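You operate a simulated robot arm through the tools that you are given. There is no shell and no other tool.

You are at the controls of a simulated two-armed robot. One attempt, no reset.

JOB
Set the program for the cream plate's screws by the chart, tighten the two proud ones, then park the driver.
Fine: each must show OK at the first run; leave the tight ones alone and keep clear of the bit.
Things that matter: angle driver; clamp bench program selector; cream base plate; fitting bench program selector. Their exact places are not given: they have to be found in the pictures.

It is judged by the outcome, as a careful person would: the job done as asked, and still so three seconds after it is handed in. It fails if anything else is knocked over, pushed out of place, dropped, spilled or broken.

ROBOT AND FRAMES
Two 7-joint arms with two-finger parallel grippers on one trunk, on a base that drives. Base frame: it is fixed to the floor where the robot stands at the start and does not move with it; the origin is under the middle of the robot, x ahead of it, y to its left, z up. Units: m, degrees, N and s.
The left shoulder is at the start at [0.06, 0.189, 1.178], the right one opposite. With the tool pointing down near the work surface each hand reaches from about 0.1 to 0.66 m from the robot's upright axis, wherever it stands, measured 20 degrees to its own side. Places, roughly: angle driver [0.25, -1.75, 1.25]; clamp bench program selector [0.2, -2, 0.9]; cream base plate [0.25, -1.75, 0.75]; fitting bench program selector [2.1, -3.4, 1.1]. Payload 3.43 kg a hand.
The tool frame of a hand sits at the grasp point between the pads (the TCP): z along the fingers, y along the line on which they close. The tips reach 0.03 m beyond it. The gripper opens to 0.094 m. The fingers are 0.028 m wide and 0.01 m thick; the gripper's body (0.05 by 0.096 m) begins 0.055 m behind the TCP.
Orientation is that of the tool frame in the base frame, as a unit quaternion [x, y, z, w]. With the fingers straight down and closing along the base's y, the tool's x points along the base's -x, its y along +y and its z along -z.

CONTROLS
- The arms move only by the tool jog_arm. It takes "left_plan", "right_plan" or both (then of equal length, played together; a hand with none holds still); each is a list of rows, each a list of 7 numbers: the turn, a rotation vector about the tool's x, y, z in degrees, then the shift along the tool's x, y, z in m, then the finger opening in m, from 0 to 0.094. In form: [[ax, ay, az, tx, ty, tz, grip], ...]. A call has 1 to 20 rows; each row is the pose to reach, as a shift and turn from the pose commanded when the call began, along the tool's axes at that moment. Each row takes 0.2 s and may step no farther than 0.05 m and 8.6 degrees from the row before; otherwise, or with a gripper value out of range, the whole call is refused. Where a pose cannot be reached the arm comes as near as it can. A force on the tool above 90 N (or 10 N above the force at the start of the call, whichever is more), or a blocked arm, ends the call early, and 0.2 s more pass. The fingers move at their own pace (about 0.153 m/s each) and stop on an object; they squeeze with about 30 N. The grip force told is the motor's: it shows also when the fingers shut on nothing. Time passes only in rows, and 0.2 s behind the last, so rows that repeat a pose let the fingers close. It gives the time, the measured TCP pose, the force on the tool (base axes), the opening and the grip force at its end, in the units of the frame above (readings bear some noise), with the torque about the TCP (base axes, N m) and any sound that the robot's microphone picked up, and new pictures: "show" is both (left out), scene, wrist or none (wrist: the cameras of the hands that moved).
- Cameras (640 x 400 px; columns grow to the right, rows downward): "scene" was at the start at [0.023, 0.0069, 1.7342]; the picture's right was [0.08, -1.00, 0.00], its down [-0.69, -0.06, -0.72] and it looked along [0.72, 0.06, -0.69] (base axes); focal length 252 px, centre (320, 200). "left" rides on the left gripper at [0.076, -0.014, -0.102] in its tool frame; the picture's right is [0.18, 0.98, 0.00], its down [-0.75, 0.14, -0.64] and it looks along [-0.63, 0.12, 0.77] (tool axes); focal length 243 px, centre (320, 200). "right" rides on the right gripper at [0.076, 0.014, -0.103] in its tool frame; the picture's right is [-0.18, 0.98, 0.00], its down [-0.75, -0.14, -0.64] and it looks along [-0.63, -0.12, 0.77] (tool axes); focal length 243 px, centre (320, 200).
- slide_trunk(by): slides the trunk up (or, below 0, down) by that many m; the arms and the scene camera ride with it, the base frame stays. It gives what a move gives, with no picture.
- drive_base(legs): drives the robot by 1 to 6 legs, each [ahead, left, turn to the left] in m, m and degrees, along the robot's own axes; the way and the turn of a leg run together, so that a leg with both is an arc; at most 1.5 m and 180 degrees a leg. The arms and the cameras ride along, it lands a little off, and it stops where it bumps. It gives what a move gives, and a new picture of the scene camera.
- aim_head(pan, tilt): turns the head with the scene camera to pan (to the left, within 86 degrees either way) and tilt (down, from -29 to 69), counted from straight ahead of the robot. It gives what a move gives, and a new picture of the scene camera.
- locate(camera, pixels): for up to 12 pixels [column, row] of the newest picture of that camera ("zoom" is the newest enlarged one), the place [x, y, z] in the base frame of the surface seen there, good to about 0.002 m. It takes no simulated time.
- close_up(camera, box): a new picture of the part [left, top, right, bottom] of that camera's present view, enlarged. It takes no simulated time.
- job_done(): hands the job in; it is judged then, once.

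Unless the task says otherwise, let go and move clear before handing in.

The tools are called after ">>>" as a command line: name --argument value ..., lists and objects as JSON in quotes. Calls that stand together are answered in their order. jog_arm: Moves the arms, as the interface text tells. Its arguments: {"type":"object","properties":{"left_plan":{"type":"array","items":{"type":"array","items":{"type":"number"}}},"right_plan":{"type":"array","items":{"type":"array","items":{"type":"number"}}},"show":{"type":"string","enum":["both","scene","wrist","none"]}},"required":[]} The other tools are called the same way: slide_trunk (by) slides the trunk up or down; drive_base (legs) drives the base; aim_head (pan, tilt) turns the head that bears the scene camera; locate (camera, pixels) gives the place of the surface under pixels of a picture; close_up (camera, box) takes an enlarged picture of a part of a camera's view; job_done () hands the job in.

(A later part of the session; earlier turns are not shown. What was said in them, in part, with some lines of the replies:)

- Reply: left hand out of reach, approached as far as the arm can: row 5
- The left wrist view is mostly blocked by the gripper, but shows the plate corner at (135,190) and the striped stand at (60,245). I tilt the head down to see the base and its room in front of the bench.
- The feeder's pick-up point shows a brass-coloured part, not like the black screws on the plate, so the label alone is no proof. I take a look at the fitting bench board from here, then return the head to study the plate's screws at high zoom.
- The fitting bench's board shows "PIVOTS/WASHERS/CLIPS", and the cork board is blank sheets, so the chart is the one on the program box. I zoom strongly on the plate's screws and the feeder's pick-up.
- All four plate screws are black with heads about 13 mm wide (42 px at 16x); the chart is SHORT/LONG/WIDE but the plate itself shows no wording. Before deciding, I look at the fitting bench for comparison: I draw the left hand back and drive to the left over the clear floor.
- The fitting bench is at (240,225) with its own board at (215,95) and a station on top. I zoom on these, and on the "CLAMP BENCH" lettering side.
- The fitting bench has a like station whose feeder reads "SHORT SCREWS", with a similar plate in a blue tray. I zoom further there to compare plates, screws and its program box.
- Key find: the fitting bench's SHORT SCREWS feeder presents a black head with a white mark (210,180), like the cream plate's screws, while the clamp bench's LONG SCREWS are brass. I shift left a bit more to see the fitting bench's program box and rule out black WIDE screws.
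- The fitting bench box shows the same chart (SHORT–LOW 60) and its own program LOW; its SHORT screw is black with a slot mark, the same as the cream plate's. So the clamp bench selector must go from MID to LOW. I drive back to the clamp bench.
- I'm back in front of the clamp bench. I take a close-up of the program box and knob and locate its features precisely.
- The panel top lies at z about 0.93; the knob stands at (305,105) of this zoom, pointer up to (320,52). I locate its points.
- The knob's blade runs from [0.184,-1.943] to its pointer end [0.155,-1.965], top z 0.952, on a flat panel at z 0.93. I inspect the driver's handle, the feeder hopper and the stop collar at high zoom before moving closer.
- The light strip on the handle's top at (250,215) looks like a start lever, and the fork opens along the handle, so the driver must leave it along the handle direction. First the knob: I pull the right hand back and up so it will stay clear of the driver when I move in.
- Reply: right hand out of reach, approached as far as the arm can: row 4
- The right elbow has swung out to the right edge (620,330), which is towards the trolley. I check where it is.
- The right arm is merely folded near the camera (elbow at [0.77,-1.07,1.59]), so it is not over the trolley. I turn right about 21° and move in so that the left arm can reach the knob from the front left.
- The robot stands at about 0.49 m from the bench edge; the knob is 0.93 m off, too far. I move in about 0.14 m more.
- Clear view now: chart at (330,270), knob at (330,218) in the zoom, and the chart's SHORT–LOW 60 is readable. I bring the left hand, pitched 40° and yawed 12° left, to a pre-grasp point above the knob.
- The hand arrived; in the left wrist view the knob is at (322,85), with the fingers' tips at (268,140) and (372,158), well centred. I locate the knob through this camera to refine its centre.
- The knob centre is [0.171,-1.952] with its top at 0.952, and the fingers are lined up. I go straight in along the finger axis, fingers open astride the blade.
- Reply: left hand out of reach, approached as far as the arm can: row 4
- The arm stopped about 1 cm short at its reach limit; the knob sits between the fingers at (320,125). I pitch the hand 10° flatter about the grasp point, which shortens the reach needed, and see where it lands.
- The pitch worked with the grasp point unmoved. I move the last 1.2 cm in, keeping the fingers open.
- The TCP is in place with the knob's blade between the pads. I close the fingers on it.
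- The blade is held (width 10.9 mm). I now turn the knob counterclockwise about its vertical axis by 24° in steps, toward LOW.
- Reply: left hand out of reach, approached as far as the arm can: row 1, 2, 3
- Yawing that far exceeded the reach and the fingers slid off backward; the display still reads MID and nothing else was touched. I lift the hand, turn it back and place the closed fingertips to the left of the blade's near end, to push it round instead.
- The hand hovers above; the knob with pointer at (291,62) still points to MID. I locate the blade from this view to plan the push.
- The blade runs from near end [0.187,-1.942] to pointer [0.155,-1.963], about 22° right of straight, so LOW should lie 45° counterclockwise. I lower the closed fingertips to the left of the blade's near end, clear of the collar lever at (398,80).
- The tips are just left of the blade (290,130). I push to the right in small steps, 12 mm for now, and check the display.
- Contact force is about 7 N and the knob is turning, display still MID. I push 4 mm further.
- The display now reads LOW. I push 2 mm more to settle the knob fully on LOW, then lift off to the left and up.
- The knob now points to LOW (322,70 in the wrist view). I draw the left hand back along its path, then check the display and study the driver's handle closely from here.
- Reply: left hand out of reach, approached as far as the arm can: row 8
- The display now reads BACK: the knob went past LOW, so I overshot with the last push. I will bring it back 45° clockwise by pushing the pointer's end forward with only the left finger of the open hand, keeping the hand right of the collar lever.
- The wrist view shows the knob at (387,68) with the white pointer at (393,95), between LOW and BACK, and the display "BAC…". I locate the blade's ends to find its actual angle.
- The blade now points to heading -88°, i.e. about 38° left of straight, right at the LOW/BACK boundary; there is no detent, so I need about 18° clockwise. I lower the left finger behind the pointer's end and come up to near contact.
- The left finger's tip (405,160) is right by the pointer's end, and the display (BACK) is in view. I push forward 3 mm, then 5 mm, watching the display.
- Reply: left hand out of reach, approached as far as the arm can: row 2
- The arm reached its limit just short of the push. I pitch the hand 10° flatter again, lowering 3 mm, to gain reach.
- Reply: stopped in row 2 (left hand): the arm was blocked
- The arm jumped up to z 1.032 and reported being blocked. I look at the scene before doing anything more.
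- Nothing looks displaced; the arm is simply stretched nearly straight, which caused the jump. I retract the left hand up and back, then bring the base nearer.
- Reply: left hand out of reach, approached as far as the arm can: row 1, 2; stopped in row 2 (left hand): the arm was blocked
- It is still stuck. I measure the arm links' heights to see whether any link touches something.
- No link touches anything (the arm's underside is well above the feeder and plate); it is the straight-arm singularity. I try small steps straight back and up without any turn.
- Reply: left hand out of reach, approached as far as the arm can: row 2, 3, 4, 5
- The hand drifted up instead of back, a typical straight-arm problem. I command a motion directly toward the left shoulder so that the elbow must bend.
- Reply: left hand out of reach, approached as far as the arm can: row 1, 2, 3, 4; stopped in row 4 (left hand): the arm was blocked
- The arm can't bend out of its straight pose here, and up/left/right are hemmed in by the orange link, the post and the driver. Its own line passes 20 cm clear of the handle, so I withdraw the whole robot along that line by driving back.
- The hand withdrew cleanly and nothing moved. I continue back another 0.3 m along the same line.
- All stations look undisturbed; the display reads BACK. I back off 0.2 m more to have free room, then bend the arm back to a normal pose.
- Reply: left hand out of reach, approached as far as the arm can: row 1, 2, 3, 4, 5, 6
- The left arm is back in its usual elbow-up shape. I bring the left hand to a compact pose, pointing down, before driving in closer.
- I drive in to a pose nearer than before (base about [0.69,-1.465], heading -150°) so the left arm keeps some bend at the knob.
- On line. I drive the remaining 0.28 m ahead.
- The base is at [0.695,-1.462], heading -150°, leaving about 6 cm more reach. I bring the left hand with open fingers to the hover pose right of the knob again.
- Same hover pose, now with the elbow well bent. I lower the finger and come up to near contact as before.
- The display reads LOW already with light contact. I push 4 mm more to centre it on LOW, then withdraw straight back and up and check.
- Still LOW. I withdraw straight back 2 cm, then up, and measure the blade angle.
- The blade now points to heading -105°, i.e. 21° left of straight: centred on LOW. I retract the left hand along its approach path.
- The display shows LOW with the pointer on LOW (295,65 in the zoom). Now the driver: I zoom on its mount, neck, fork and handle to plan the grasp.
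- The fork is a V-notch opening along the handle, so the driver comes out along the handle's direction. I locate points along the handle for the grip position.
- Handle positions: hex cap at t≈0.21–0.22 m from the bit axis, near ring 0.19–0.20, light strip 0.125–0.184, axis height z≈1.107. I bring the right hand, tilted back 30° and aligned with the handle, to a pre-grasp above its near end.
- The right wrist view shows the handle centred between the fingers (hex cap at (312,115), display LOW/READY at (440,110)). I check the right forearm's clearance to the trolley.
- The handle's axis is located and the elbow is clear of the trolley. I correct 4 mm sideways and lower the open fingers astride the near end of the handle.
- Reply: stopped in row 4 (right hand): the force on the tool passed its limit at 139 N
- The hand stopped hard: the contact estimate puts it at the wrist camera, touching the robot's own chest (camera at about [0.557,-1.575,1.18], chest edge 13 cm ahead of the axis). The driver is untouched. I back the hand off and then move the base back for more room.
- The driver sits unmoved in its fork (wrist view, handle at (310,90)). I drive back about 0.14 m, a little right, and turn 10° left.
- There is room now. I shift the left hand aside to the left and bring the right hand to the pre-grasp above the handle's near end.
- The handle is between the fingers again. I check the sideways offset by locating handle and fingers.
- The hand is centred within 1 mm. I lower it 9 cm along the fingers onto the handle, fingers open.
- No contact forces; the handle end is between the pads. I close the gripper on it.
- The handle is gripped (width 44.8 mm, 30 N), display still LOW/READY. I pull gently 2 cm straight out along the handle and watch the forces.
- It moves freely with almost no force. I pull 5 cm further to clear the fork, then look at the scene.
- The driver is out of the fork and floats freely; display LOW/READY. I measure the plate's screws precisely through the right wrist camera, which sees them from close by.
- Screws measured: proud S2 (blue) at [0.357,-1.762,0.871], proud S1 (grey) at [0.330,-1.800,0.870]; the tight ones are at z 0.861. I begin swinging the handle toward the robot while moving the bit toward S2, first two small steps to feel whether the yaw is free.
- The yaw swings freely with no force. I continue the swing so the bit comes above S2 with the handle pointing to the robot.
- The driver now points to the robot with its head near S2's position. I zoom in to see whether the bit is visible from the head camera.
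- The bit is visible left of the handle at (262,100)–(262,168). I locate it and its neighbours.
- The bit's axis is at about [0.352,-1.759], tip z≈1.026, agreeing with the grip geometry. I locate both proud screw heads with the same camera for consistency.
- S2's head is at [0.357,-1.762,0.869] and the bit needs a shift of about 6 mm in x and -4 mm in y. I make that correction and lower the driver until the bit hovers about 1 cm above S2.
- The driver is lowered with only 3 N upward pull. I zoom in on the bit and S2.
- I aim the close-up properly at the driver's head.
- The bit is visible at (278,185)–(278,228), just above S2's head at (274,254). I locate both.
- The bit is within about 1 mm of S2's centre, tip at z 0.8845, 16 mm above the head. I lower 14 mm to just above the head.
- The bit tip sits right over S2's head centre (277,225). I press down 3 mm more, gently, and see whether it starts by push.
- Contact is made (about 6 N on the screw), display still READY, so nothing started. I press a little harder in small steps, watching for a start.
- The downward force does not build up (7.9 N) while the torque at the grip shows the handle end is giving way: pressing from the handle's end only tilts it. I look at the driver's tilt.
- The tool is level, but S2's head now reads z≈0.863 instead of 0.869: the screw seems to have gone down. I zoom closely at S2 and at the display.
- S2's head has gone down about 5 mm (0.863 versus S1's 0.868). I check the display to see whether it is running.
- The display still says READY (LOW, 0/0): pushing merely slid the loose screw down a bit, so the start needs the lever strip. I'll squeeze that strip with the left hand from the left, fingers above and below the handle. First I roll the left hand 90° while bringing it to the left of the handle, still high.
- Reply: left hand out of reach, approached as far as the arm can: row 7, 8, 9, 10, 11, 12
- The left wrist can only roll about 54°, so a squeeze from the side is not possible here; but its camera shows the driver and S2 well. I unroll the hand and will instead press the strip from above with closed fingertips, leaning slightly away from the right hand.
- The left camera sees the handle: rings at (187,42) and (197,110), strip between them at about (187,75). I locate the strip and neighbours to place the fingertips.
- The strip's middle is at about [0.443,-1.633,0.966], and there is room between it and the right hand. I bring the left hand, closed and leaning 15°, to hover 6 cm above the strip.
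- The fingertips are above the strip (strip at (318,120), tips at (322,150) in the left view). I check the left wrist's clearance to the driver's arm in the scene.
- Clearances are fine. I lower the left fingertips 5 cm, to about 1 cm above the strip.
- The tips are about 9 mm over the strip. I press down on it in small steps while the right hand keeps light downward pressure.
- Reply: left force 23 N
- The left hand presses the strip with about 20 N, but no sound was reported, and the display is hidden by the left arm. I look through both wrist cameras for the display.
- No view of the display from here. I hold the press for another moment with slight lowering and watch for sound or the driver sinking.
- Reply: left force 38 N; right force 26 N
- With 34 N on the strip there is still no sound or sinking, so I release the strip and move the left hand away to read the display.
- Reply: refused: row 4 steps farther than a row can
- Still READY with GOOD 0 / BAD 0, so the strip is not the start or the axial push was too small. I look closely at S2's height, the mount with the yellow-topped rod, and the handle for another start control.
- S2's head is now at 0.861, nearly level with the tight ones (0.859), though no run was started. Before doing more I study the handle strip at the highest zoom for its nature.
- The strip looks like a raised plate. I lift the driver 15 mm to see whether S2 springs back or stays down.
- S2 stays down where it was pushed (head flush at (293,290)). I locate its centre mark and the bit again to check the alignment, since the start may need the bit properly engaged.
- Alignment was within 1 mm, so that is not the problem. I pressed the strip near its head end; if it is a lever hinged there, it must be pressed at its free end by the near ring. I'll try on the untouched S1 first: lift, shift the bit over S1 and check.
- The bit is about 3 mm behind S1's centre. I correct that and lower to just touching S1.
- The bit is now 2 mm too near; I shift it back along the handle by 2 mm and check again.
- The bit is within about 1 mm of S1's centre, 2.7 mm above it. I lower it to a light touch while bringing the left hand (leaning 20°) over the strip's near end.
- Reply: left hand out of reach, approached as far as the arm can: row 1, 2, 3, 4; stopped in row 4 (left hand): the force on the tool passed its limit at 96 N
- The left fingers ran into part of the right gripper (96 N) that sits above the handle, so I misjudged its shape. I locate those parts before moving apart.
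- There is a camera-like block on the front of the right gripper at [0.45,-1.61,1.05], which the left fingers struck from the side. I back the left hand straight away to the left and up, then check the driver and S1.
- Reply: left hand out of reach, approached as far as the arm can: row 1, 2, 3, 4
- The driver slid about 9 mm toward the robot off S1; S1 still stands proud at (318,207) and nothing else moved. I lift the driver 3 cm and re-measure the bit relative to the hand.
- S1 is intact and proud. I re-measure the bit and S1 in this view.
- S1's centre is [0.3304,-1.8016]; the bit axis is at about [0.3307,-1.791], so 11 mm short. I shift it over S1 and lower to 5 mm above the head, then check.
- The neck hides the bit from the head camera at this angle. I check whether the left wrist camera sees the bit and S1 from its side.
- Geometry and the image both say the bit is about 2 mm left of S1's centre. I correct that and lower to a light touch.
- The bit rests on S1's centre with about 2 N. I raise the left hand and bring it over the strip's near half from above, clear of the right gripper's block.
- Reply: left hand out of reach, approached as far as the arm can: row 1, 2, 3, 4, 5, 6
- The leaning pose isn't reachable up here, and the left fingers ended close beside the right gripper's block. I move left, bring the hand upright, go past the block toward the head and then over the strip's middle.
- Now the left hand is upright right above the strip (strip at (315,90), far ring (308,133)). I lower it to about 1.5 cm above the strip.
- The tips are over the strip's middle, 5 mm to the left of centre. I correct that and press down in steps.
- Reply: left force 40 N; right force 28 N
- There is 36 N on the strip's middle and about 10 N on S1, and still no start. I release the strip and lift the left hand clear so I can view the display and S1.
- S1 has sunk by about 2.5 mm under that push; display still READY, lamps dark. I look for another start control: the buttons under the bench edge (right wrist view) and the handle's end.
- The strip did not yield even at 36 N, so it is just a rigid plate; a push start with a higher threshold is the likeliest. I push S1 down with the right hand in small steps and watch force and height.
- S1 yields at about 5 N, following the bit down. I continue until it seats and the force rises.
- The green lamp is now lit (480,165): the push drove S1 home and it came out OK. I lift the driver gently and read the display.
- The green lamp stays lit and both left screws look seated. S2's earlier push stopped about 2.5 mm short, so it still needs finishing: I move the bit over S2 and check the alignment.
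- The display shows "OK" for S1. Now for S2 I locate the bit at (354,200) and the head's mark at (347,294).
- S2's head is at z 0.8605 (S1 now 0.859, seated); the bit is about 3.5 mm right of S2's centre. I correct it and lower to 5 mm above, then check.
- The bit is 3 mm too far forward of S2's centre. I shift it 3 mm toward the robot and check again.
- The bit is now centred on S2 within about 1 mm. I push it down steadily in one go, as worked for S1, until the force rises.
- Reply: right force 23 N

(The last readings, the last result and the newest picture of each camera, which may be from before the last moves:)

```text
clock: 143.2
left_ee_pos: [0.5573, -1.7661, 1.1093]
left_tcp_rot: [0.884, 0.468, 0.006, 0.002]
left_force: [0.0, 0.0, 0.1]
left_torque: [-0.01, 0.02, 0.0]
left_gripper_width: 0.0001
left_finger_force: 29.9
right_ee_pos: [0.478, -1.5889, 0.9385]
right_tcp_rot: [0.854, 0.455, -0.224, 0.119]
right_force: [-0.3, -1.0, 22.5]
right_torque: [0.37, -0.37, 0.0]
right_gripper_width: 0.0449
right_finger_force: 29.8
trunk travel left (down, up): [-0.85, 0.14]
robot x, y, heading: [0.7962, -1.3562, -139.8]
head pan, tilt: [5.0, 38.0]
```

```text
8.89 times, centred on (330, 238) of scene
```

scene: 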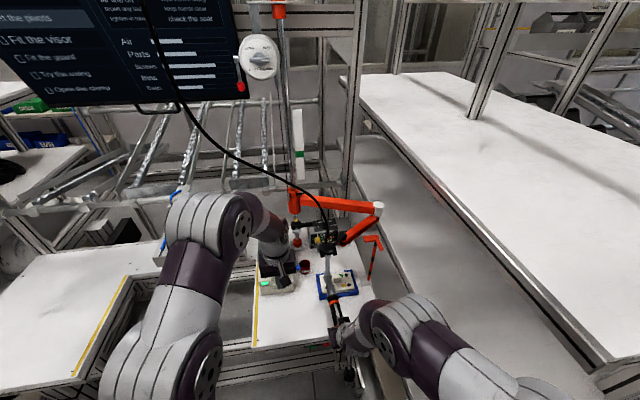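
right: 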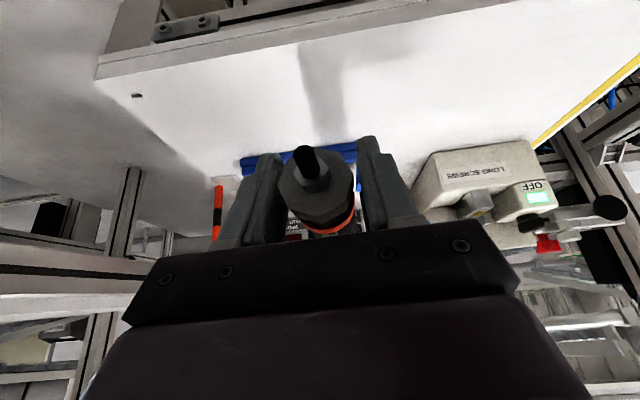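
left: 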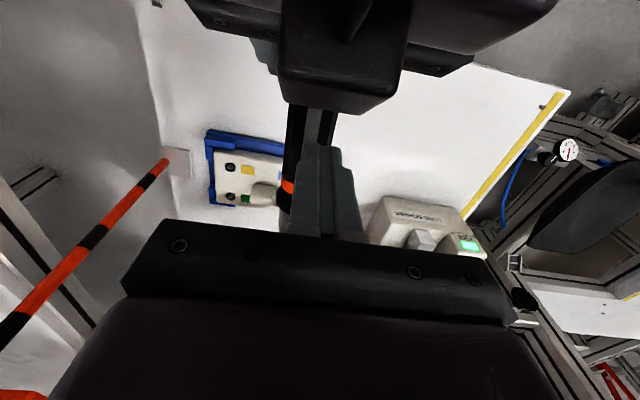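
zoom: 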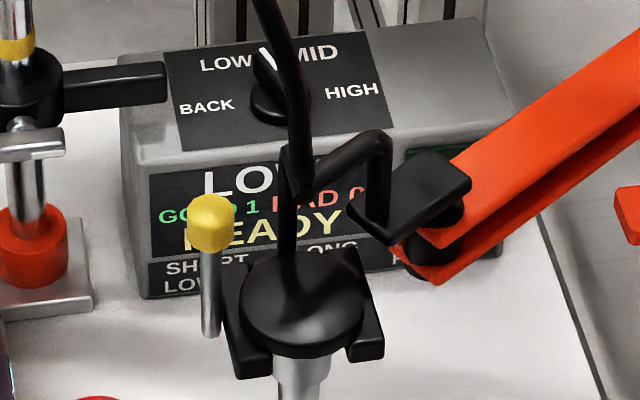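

The display reads GOOD 1, BAD 0, READY: S1 counted as good, S2's run has not started at 22 N. I check where the bit sits on S2.

>>> close_up --camera "scene" --box '[312, 270, 338, 296]'

>>> locate --camera "zoom" --pixels '[[335, 240], [337, 250], [338, 260], [330, 275], [326, 280], [332, 290], [322, 268], [328, 262], [345, 30], [360, 100], [420, 300]]'

```text
15.38 times, centred on (325, 283) of scene
```

zoom: 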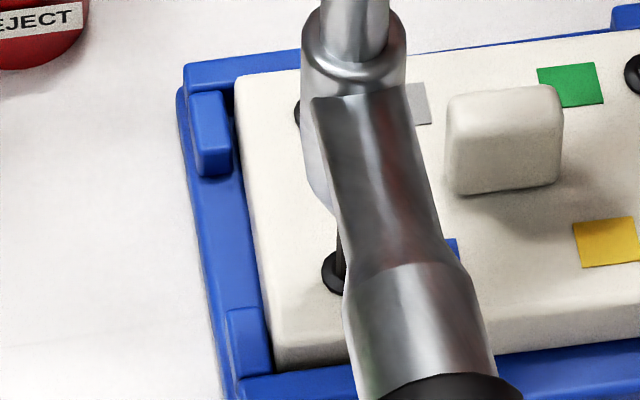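

```text
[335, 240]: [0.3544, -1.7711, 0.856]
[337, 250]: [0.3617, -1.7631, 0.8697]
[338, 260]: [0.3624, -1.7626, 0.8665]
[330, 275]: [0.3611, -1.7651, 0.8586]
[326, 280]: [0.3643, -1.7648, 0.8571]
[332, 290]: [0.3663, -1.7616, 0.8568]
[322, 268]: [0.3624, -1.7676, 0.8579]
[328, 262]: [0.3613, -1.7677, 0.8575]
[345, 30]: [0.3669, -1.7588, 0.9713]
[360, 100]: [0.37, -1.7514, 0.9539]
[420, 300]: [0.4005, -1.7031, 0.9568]
```

S2's head is now down at 0.858, seated, with the bit on it. S1's OK came about half a second after seating, so I hold the push for a moment.

>>> jog_arm --right_plan '[[0, 0, 0, 0, 0, 0, 0.02], [0, 0, 0, 0, 0, 0, 0.02], [0, 0, 0, 0, 0, 0, 0.02]]' --show "scene"

>>> close_up --camera "scene" --box '[300, 215, 360, 260]'

```text
clock: 144.0
left_ee_pos: [0.5572, -1.7649, 1.1093]
left_tcp_rot: [0.884, 0.468, 0.006, 0.001]
left_force: [1.2, -0.6, -1.1]
left_torque: [0.01, 0.01, -0.02]
left_gripper_width: 0.0
left_finger_force: 30.1
right_ee_pos: [0.4785, -1.5866, 0.9387]
right_tcp_rot: [0.854, 0.455, -0.222, 0.118]
right_force: [-0.4, 0.1, 25.0]
right_torque: [-0.14, 0.08, -0.05]
right_gripper_width: 0.0447
right_finger_force: 29.7
trunk travel left (down, up): [-0.85, 0.14]
robot x, y, heading: [0.7981, -1.3572, -140.1]
head pan, tilt: [5.0, 38.0]
```

scene: 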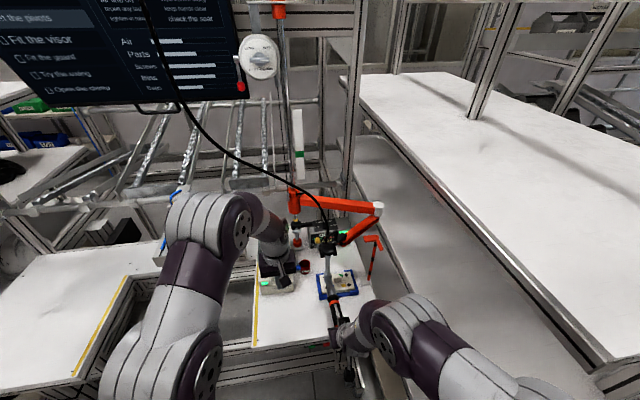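

```text
8.89 times, centred on (330, 238) of scene
```

zoom: 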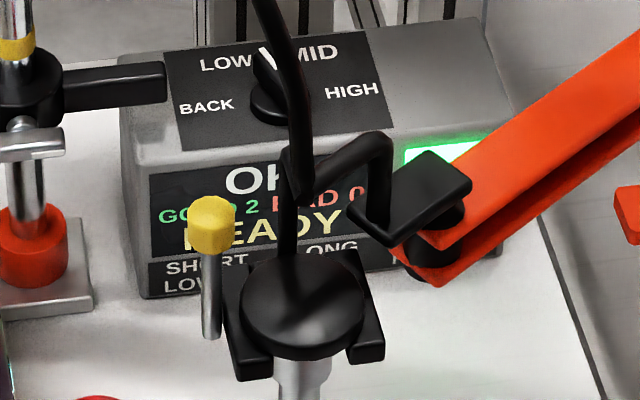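

Display: OK, GOOD 2, BAD 0, green lamp lit. Both screws are done; now I park the driver. I lift it straight up to its parked height while moving the left hand further out of the way.

>>> jog_arm --right_plan '[[0, 0, 0, -0.0146, 0, -0.0262, 0.02], [0, 0, 0, -0.034, 0, -0.0612, 0.02], [0, 0, 0, -0.0534, 0, -0.0961, 0.02], [0, 0, 0, -0.0729, 0, -0.1311, 0.02], [0, 0, 0, -0.0821, 0, -0.1477, 0.02]]' --left_plan '[[0, 0, 0, 0, 0.02, -0.01, 0.0], [0, 0, 0, 0, 0.04, -0.02, 0.0], [0, 0, 0, 0, 0.06, -0.03, 0.0], [0, 0, 0, 0, 0.08, -0.04, 0.0], [0, 0, 0, 0, 0.1, -0.05, 0.0]]' --show "both"

```text
clock: 145.2
left_ee_pos: [0.641, -1.8229, 1.1598]
left_tcp_rot: [0.884, 0.467, 0.007, 0.001]
left_force: [-0.4, 0.4, 0.1]
left_torque: [0.01, 0.06, 0.02]
left_gripper_width: 0.0002
left_finger_force: 30.0
right_ee_pos: [0.4784, -1.5874, 1.1079]
right_tcp_rot: [0.854, 0.455, -0.222, 0.118]
right_force: [0.3, 0.3, -0.7]
right_torque: [-0.38, 0.07, 0.04]
right_gripper_width: 0.0448
right_finger_force: 29.5
trunk travel left (down, up): [-0.85, 0.14]
robot x, y, heading: [0.7936, -1.3573, -140.2]
head pan, tilt: [5.0, 38.0]
```

scene: 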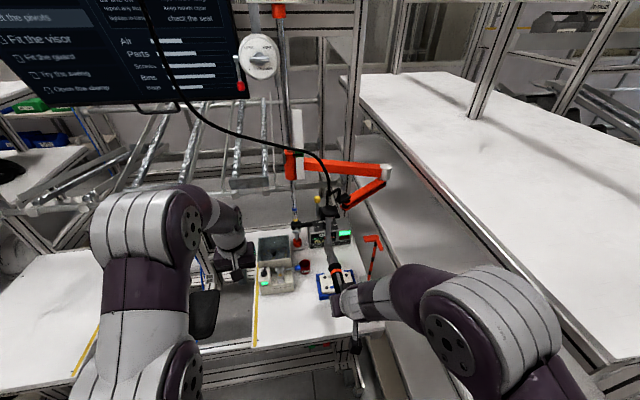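
right: 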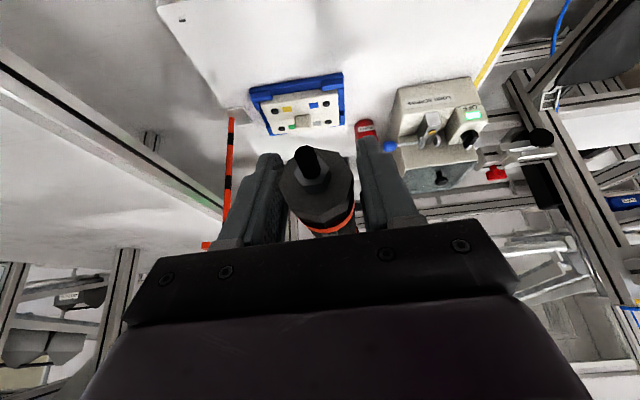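
left: 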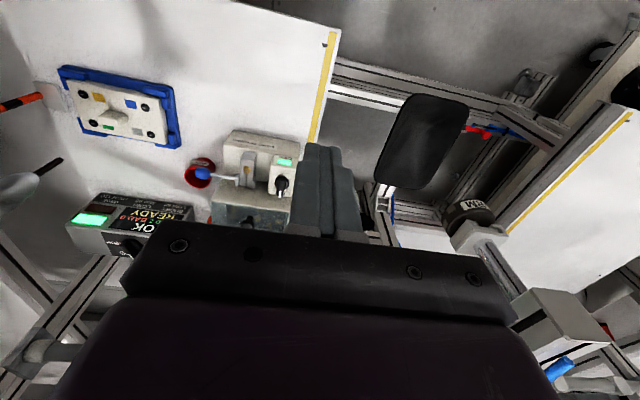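

Lifted freely to z 1.108. The left camera has a clear view of the display and the plate; I zoom to confirm.

>>> close_up --camera "left" --box '[40, 50, 220, 260]'

```text
1.90 times, centred on (130, 155) of left
```

zoom: 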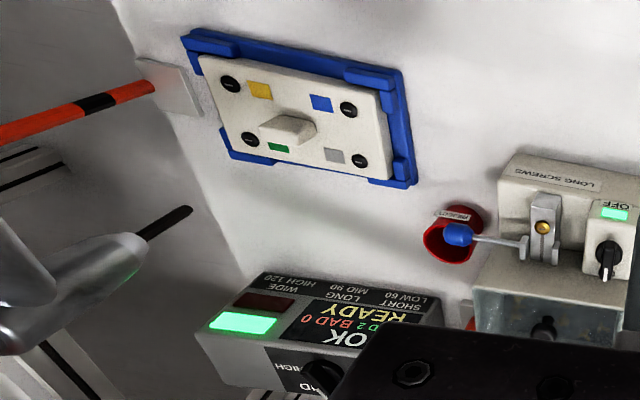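

GOOD 2, BAD 0 confirmed, and all four heads sit flush. I swing the driver back to the line in front of the fork, the reverse of how it came out.

>>> jog_arm --right_plan '[[3.7, 0, 6.66, 0.0097, 0.0046, -0.0054, 0.02], [7.4, 0, 13.32, 0.0162, 0.009, -0.009, 0.02], [11.1, 0, 19.98, 0.0195, 0.0122, -0.0108, 0.02], [14.8, 0, 26.64, 0.0199, 0.0141, -0.011, 0.02], [18.5, 0, 33.3, 0.0174, 0.0142, -0.0097, 0.02]]' --show "both"

>>> close_up --camera "scene" --box '[320, 170, 420, 290]'

```text
clock: 146.4
left_ee_pos: [0.64, -1.8227, 1.1588]
left_tcp_rot: [0.884, 0.468, 0.007, 0.002]
left_force: [-0.7, -1.2, 0.1]
left_torque: [-0.01, 0.01, -0.03]
left_gripper_width: 0.0
left_finger_force: 30.0
right_ee_pos: [0.5006, -1.5793, 1.1068]
right_tcp_rot: [0.956, 0.151, -0.249, 0.038]
right_force: [-0.4, -0.1, -0.9]
right_torque: [0.06, 0.15, 0.04]
right_gripper_width: 0.0434
right_finger_force: 30.1
trunk travel left (down, up): [-0.85, 0.14]
robot x, y, heading: [0.794, -1.3528, -140.4]
head pan, tilt: [5.0, 38.0]
```

scene: 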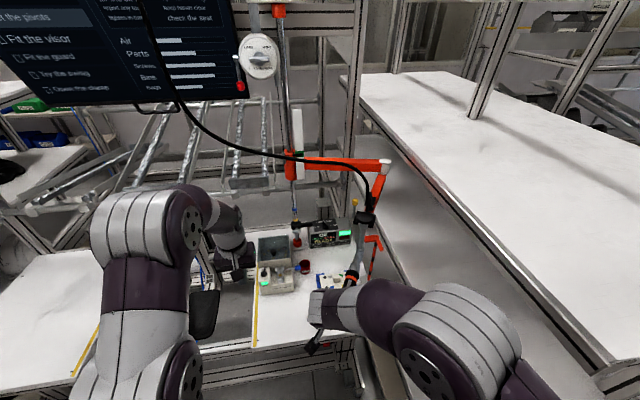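
right: 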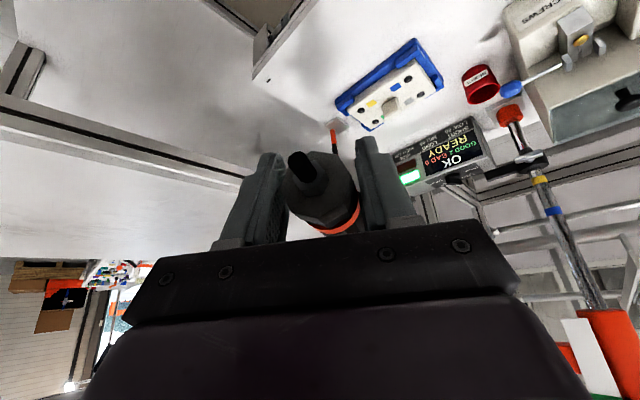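

```text
3.33 times, centred on (370, 230) of scene
```

zoom: 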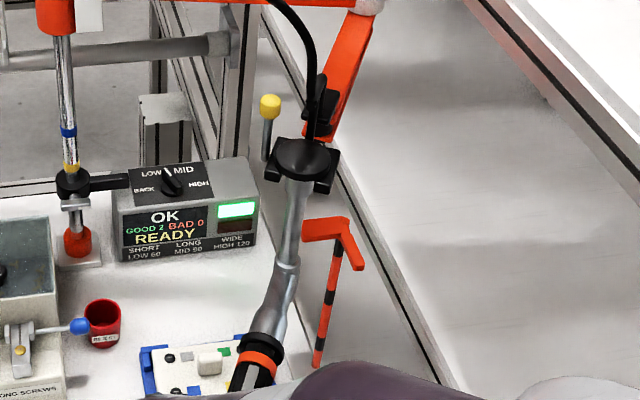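

The display shows OK / GOOD 2 / BAD 0. The handle has turned a little within the grip during the swing, so I measure the driver's present position and direction relative to the fork.

>>> locate --camera "zoom" --pixels '[[296, 200], [291, 240], [286, 268], [278, 300], [265, 335], [258, 358], [252, 375], [308, 230], [348, 225], [360, 265], [345, 240], [322, 300]]'

>>> locate --camera "right" --pixels '[[300, 155], [312, 175], [330, 205], [345, 225], [333, 130]]'

```text
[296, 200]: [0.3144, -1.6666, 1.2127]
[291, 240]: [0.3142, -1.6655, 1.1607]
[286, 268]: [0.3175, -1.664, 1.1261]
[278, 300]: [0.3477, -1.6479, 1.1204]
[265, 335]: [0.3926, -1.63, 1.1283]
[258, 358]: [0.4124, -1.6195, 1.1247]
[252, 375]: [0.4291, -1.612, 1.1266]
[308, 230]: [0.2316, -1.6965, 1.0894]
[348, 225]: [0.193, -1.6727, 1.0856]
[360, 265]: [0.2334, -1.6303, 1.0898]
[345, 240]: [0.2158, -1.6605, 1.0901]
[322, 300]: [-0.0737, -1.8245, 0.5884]
```

```text
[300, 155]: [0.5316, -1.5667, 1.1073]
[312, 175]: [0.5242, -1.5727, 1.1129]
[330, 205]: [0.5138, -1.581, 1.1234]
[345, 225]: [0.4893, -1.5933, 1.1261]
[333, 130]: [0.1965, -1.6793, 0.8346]
```

The head is about 2.7 cm to the side of the fork's line and the handle points 6° off. I correct with a 6° turn and small shift, then re-measure before going in.

>>> jog_arm --right_plan '[[1.46, 0, 2.62, -0.001, -0.0022, 0.0006, 0.02], [2.93, 0, 5.24, -0.002, -0.0045, 0.0012, 0.02], [2.93, 0, 5.24, -0.002, -0.0045, 0.0012, 0.02]]' --show "both"

>>> close_up --camera "scene" --box '[320, 170, 420, 290]'

>>> locate --camera "zoom" --pixels '[[296, 200], [291, 235], [300, 215], [286, 262], [278, 300], [265, 335], [308, 230], [360, 265], [345, 240]]'

>>> locate --camera "right" --pixels '[[300, 155], [312, 175], [330, 205], [345, 225]]'

```text
clock: 147.2
left_ee_pos: [0.638, -1.8231, 1.1586]
left_tcp_rot: [0.884, 0.468, 0.006, 0.002]
left_force: [-0.6, -0.9, 0.9]
left_torque: [0.04, 0.02, 0.0]
left_gripper_width: 0.0
left_finger_force: 29.4
right_ee_pos: [0.4973, -1.5755, 1.1061]
right_tcp_rot: [0.963, 0.101, -0.25, 0.026]
right_force: [-0.5, 0.1, 0.1]
right_torque: [0.09, 0.13, 0.02]
right_gripper_width: 0.0433
right_finger_force: 29.6
trunk travel left (down, up): [-0.85, 0.14]
robot x, y, heading: [0.7975, -1.3565, -140.0]
head pan, tilt: [5.0, 38.0]
```

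scene: 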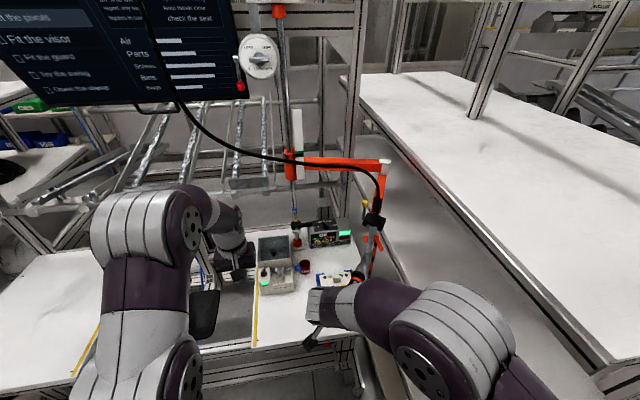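
right: 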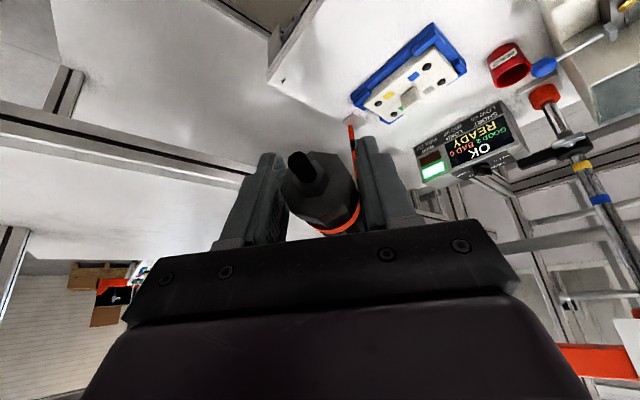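

```text
3.33 times, centred on (370, 230) of scene
```

zoom: 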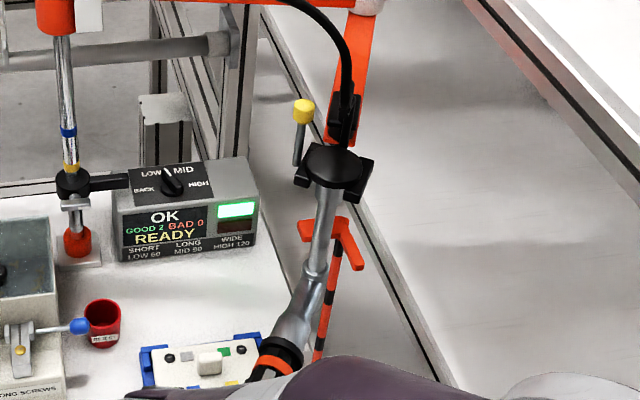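

```text
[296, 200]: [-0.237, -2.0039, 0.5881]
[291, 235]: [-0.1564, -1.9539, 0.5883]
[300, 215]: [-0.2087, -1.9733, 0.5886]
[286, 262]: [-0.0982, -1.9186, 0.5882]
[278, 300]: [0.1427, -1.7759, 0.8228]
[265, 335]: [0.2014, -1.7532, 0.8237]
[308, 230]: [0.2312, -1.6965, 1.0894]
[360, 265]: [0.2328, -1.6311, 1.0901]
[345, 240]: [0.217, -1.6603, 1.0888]
```

```text
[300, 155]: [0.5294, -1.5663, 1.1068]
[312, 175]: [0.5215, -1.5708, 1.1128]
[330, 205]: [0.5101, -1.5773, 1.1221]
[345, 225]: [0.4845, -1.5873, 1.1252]
```

>>> locate --camera "zoom" --pixels '[[328, 205], [323, 235], [320, 255], [315, 268], [305, 300], [290, 330], [280, 358], [303, 228], [358, 265], [340, 222]]'

```text
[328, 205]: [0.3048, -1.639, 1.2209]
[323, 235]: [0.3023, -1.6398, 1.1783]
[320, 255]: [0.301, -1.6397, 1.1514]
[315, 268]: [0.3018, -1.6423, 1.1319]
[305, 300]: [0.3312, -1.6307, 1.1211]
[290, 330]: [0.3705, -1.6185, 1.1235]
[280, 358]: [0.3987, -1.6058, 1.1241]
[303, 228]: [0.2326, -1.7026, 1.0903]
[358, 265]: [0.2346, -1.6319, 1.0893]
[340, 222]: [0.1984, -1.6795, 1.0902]
```

The head is now at [0.292,-1.645], 6 cm in front of the notch on its line (3 mm off), handle pointing 18.4°. I push it in along the handle's line, three quarters of the way first.

>>> jog_arm --right_plan '[[0, 0, 0, -0.0131, 0.0025, 0.0071, 0.02], [0, 0, 0, -0.0263, 0.0049, 0.0143, 0.02], [0, 0, 0, -0.0394, 0.0074, 0.0214, 0.02]]' --show "scene"

>>> close_up --camera "scene" --box '[330, 190, 410, 290]'

```text
clock: 148.0
left_ee_pos: [0.6392, -1.8221, 1.1577]
left_tcp_rot: [0.884, 0.468, 0.007, 0.001]
left_force: [0.4, 0.0, -0.2]
left_torque: [-0.02, 0.02, 0.0]
left_gripper_width: 0.0001
left_finger_force: 30.2
right_ee_pos: [0.4543, -1.593, 1.1075]
right_tcp_rot: [0.963, 0.101, -0.25, 0.026]
right_force: [0.4, -0.4, 0.9]
right_torque: [0.05, 0.26, -0.06]
right_gripper_width: 0.0431
right_finger_force: 30.3
trunk travel left (down, up): [-0.85, 0.14]
robot x, y, heading: [0.7919, -1.356, -140.3]
head pan, tilt: [5.0, 38.0]
```

scene: 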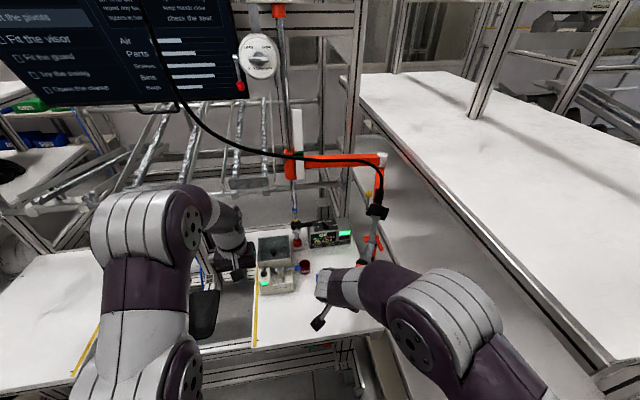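

```text
4.00 times, centred on (370, 240) of scene
```

zoom: 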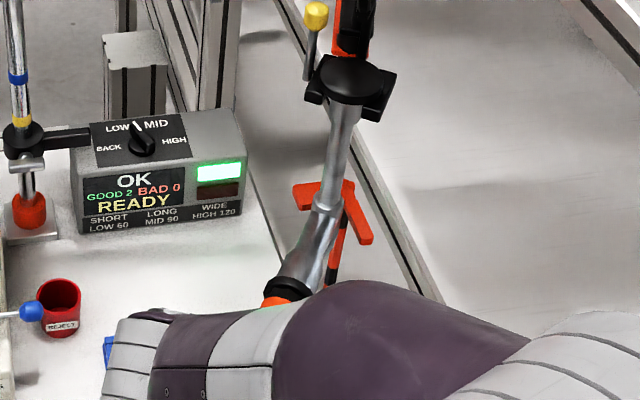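

>>> locate --camera "zoom" --pixels '[[343, 130], [337, 165], [332, 185], [326, 205], [315, 240], [303, 262], [297, 195], [368, 240], [352, 190], [290, 285]]'

>>> close_up --camera "scene" --box '[350, 220, 390, 260]'

```text
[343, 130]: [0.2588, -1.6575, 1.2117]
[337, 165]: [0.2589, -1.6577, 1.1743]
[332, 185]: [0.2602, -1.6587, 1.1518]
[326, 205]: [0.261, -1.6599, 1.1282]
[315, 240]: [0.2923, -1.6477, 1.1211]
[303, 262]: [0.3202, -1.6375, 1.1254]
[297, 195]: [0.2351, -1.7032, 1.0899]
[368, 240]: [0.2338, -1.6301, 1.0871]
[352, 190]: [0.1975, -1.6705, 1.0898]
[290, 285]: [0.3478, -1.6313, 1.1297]
```

```text
10.00 times, centred on (370, 240) of scene
```

zoom: 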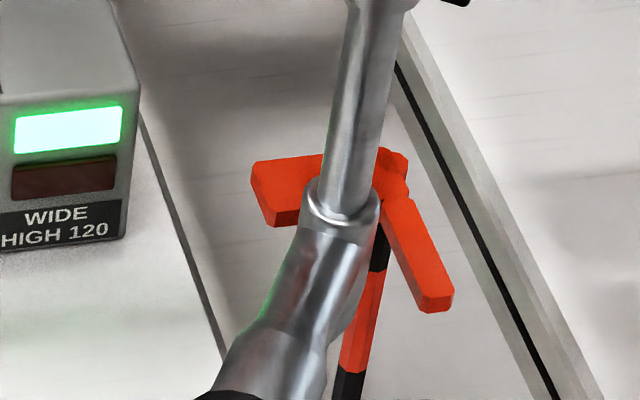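

The head is 1.4 cm short of its original place and exactly on line. I push the rest in gently, watching the force.

>>> jog_arm --right_plan '[[0, 0, 0, -0.0044, 0.0005, 0.0024, 0.02], [0, 0, 0, -0.0087, 0.0011, 0.0048, 0.02], [0, 0, 0, -0.0122, 0.0015, 0.0067, 0.02]]' --show "scene"

>>> close_up --camera "scene" --box '[330, 190, 410, 290]'

>>> locate --camera "zoom" --pixels '[[350, 130], [345, 160], [340, 180], [334, 200], [322, 235], [310, 258], [297, 195], [368, 240]]'

```text
clock: 148.8
left_ee_pos: [0.6391, -1.8229, 1.1586]
left_tcp_rot: [0.884, 0.468, 0.006, 0.002]
left_force: [0.5, -0.7, 0.4]
left_torque: [0.0, 0.01, -0.02]
left_gripper_width: 0.0001
left_finger_force: 29.7
right_ee_pos: [0.4407, -1.596, 1.1076]
right_tcp_rot: [0.963, 0.1, -0.25, 0.025]
right_force: [-0.7, 0.7, -0.2]
right_torque: [0.18, -0.1, 0.01]
right_gripper_width: 0.0433
right_finger_force: 29.8
trunk travel left (down, up): [-0.85, 0.14]
robot x, y, heading: [0.797, -1.354, -140.1]
head pan, tilt: [5.0, 38.0]
```

scene: 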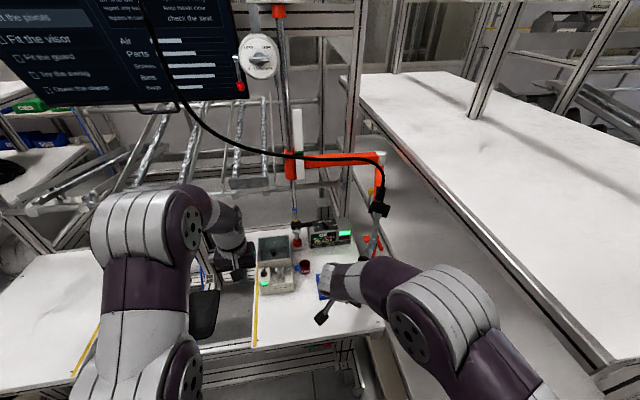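

```text
4.00 times, centred on (370, 240) of scene
```

zoom: 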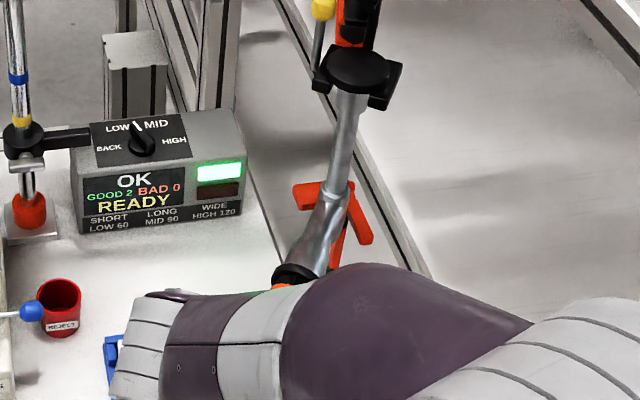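

```text
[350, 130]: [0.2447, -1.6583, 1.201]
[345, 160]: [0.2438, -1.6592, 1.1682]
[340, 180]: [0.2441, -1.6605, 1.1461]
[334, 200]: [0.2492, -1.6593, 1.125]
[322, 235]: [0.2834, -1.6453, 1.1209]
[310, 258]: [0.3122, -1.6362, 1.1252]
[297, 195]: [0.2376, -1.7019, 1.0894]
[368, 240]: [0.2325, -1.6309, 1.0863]
```

The head is back in the notch, at the same height as at the start and about 4 mm to one side. I make that small correction and check.

>>> jog_arm --right_plan '[[0, 0, 0, 0.0002, 0.002, 0, 0.02], [0, 0, 0, 0.0004, 0.004, 0, 0.02], [0, 0, 0, 0.0004, 0.004, 0, 0.02]]' --show "scene"

>>> close_up --camera "scene" --box '[345, 200, 405, 262]'

>>> locate --camera "zoom" --pixels '[[330, 135], [322, 175], [318, 195], [285, 275], [250, 205], [365, 280], [345, 205]]'

```text
clock: 149.6
left_ee_pos: [0.6384, -1.8229, 1.1583]
left_tcp_rot: [0.884, 0.468, 0.007, 0.002]
left_force: [-0.8, 0.3, -0.2]
left_torque: [-0.01, -0.01, -0.02]
left_gripper_width: 0.0
left_finger_force: 30.2
right_ee_pos: [0.4428, -1.5996, 1.1074]
right_tcp_rot: [0.963, 0.101, -0.25, 0.025]
right_force: [0.2, 0.2, 0.5]
right_torque: [0.03, 0.1, 0.04]
right_gripper_width: 0.043
right_finger_force: 30.2
trunk travel left (down, up): [-0.85, 0.14]
robot x, y, heading: [0.7939, -1.3536, -140.0]
head pan, tilt: [5.0, 38.0]
```

scene: 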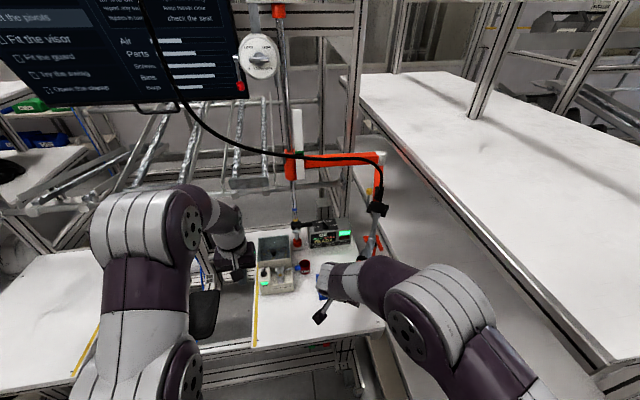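

```text
6.45 times, centred on (375, 231) of scene
```

zoom: 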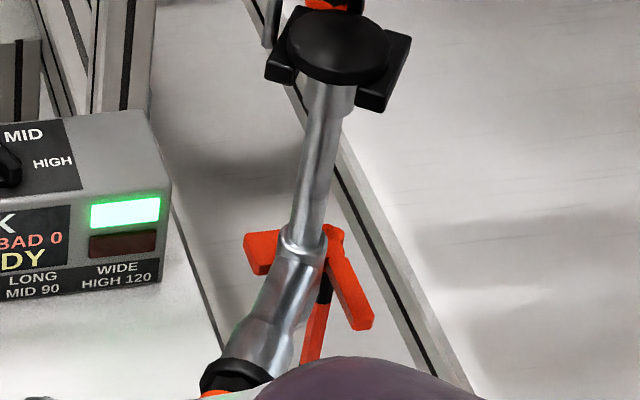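

```text
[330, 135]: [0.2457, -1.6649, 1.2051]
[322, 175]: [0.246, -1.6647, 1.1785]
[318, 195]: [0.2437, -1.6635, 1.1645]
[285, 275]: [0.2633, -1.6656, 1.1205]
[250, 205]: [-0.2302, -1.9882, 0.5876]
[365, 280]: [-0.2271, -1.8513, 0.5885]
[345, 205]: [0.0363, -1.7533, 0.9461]
```

The head's axis is back at [0.236,-1.669], its original place. I open the gripper without moving and see whether the driver stays put.

>>> jog_arm --right_plan '[[0, 0, 0, 0, 0, 0, 0.055], [0, 0, 0, 0, 0, 0, 0.075], [0, 0, 0, 0, 0, 0, 0.075]]' --show "both"

>>> close_up --camera "scene" --box '[345, 200, 405, 262]'

>>> locate --camera "zoom" --pixels '[[330, 135], [322, 175], [318, 195], [295, 270]]'

```text
clock: 150.4
left_ee_pos: [0.6385, -1.8231, 1.159]
left_tcp_rot: [0.884, 0.468, 0.007, 0.001]
left_force: [0.8, 0.0, 0.3]
left_torque: [0.01, -0.03, 0.03]
left_gripper_width: 0.0002
left_finger_force: 30.2
right_ee_pos: [0.4415, -1.5998, 1.1068]
right_tcp_rot: [0.963, 0.101, -0.25, 0.026]
right_force: [0.4, -1.1, 0.1]
right_torque: [-0.02, 0.03, 0.0]
right_gripper_width: 0.075
right_finger_force: 0.2
trunk travel left (down, up): [-0.85, 0.14]
robot x, y, heading: [0.7948, -1.358, -139.8]
head pan, tilt: [5.0, 38.0]
```

scene: 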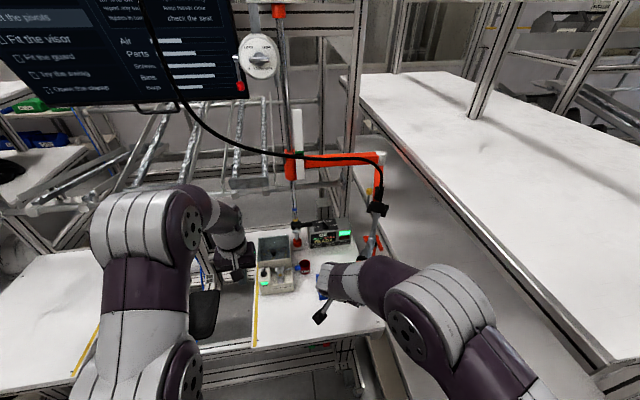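
right: 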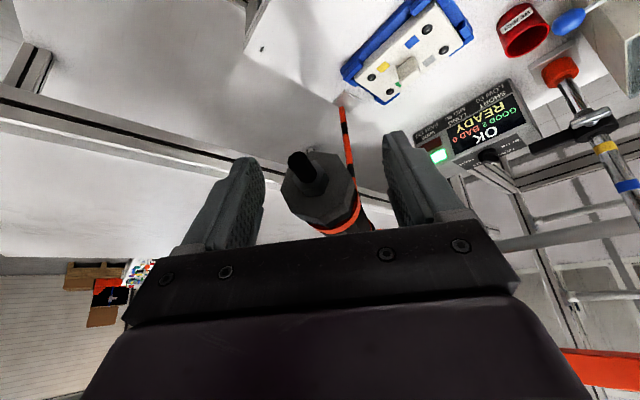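

```text
6.45 times, centred on (375, 231) of scene
```

zoom: 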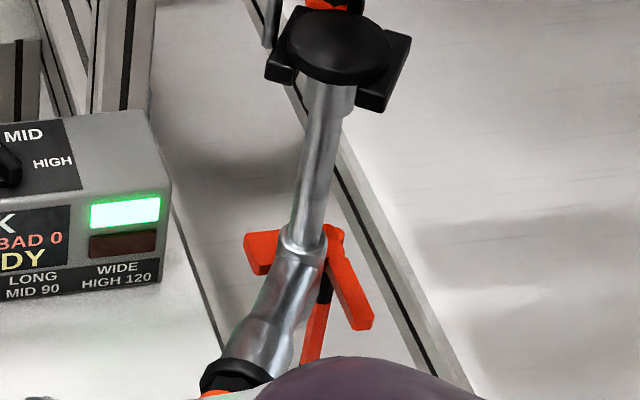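

```text
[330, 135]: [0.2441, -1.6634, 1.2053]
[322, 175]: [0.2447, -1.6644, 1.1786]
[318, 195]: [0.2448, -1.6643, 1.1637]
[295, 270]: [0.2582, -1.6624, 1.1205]
```

The driver stays exactly in place after release. I withdraw the right hand up and back along its fingers.

>>> jog_arm --right_plan '[[0, 0, 0, 0, 0, 0, 0.09], [0, 0, 0, 0, 0, -0.03, 0.09], [0, 0, 0, 0, 0, -0.06, 0.09], [0, 0, 0, 0, 0, -0.1, 0.09], [0, 0, 0, 0.0, 0, -0.13, 0.09]]' --show "both"

>>> close_up --camera "scene" --box '[310, 190, 410, 320]'

```text
clock: 151.6
left_ee_pos: [0.6402, -1.8224, 1.1593]
left_tcp_rot: [0.884, 0.467, 0.006, 0.001]
left_force: [0.0, 0.2, -1.4]
left_torque: [0.0, -0.02, 0.02]
left_gripper_width: 0.0
left_finger_force: 29.8
right_ee_pos: [0.5037, -1.5892, 1.2245]
right_tcp_rot: [0.963, 0.101, -0.25, 0.025]
right_force: [0.0, 0.3, 0.4]
right_torque: [0.0, 0.01, 0.02]
right_gripper_width: 0.09
right_finger_force: 0.0
trunk travel left (down, up): [-0.85, 0.14]
robot x, y, heading: [0.7944, -1.3533, -140.1]
head pan, tilt: [5.0, 38.0]
```

scene: 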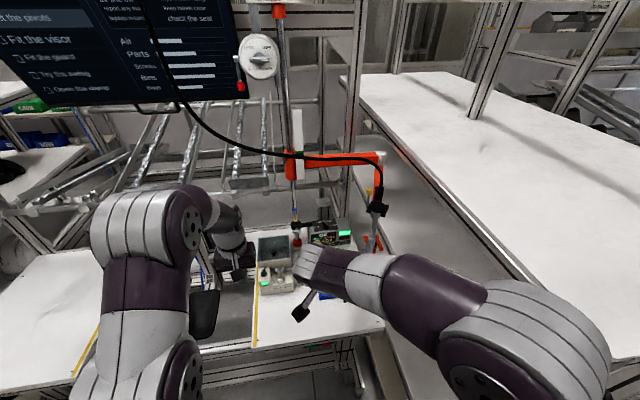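
right: 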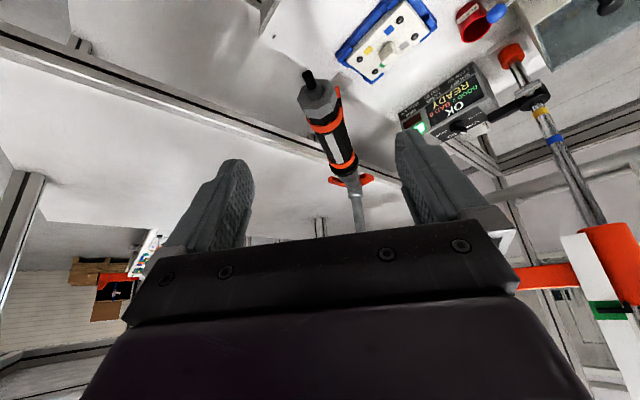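

```text
3.08 times, centred on (360, 255) of scene
```

zoom: 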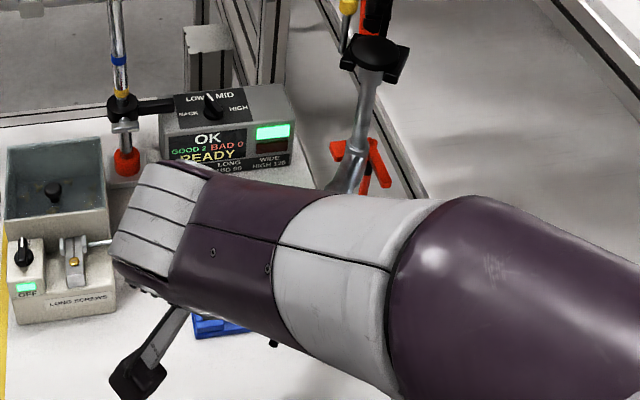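

The driver hangs in its fork as at the start, display OK / GOOD 2 / BAD 0. I drive the robot back to be well clear and take a final look.

>>> drive_base --legs '[[-0.35, 0, 0]]'

>>> aim_head --pan 12 --tilt 38

>>> close_up --camera "scene" --box '[260, 100, 460, 300]'

```text
clock: 153.9
left_ee_pos: [0.9133, -1.5948, 1.1587]
left_tcp_rot: [0.882, 0.472, 0.007, 0.002]
left_force: [0.4, -0.6, 0.1]
left_torque: [0.02, 0.01, 0.03]
left_gripper_width: 0.0
left_finger_force: 29.9
right_ee_pos: [0.7752, -1.3633, 1.2221]
right_tcp_rot: [0.962, 0.105, -0.25, 0.026]
right_force: [-0.5, -0.3, 0.0]
right_torque: [0.04, 0.03, -0.02]
right_gripper_width: 0.0901
right_finger_force: 0.0
trunk travel left (down, up): [-0.85, 0.14]
robot x, y, heading: [1.0642, -1.1267, -139.5]
head pan, tilt: [5.0, 38.0]
```

scene: 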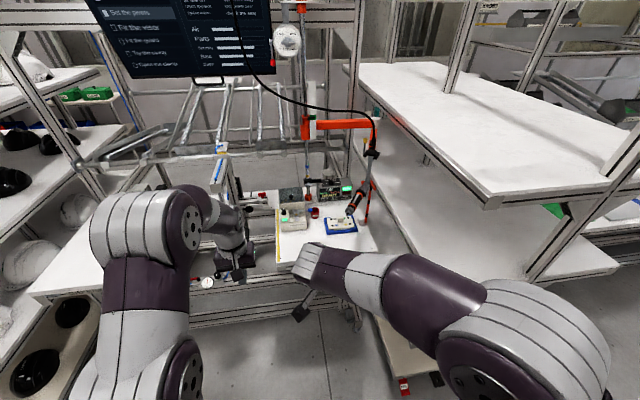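

```text
clock: 154.6
left_ee_pos: [0.9128, -1.5948, 1.1584]
left_tcp_rot: [0.881, 0.472, 0.007, 0.001]
left_force: [0.2, -0.2, -0.7]
left_torque: [-0.03, 0.04, 0.04]
left_gripper_width: 0.0001
left_finger_force: 30.0
right_ee_pos: [0.7769, -1.3619, 1.2238]
right_tcp_rot: [0.962, 0.104, -0.25, 0.026]
right_force: [-0.1, -0.2, -0.3]
right_torque: [0.02, 0.02, 0.01]
right_gripper_width: 0.0904
right_finger_force: 0.1
trunk travel left (down, up): [-0.85, 0.14]
robot x, y, heading: [1.0666, -1.1296, -139.6]
head pan, tilt: [12.0, 38.0]
```

scene: 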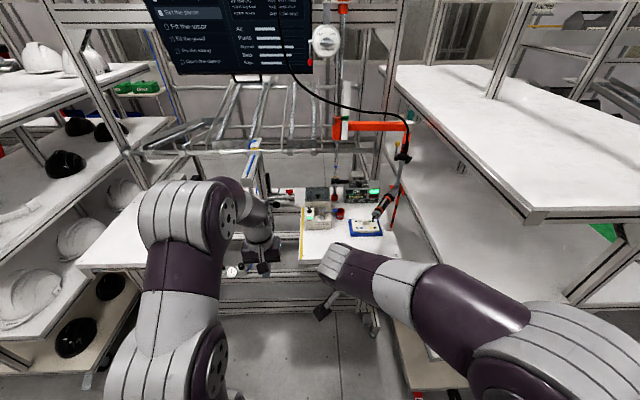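

```text
2.00 times, centred on (360, 200) of scene
```

zoom: 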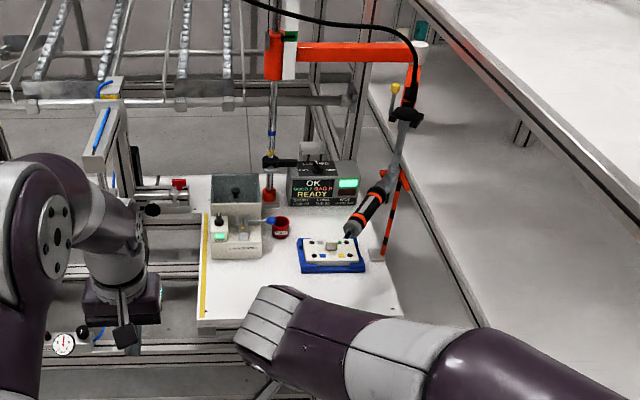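

>>> close_up --camera "scene" --box '[330, 175, 420, 245]'

>>> locate --camera "zoom" --pixels '[[402, 210], [430, 120], [420, 170], [340, 250], [395, 235], [330, 290], [390, 280]]'

```text
5.71 times, centred on (375, 210) of scene
```

zoom: 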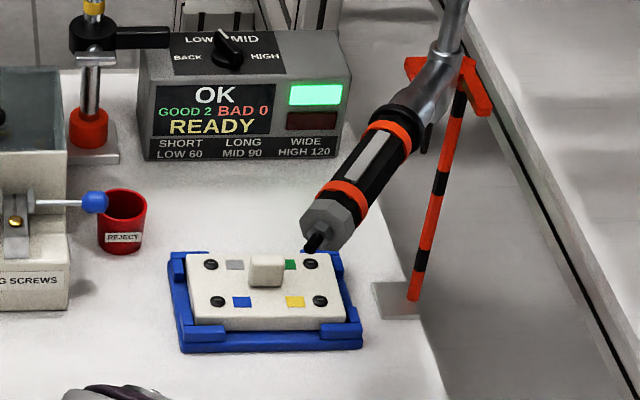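

```text
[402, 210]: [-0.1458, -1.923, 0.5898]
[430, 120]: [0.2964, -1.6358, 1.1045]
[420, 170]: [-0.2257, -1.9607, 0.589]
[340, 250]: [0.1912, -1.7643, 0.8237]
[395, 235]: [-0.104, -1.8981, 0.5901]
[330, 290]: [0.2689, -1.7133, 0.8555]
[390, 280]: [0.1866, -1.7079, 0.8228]
```

The final picture shows the display at OK, GOOD 2, BAD 0 with the program on LOW. All four heads are flush, the driver is back in its fork, and everything else is in place. Both hands are clear, so I hand the job in.

>>> job_done

```text
The job is handed in.
```

The job is done and handed in. The clamp bench program is on LOW, both proud screws on the cream plate are tight, and the driver is back in its fork. The bench display read OK, GOOD 2, BAD 0 at the end.

- **Program:** The chart gives SHORT as LOW 60. I took the cream plate's screws as short because their black heads match the short screws in the fitting bench's feeder. The clamp bench's own feeder holds brass long screws. The selector started on MID. I overshot it to BACK once before setting it on LOW, and no run happened in between.
- **First screw counted (back left):** The driver starts when pressed down on the screw. While trying the strip on the handle and light pushes, I pushed this screw down part way. It then came up OK on its first counted run.
- **Second screw counted (front left):** I had pushed this one most of the way down before any run started. It was only about 2 mm proud when its run came up OK.
- **Tight screws:** Neither was touched, and all four heads now sit flush.
- **Bumps:** My hands knocked together once, and one wrist camera hit the robot's own chest. The knock slid the bit about 9 mm off the back-left screw before its run. I saw nothing else on the bench moved or damaged.
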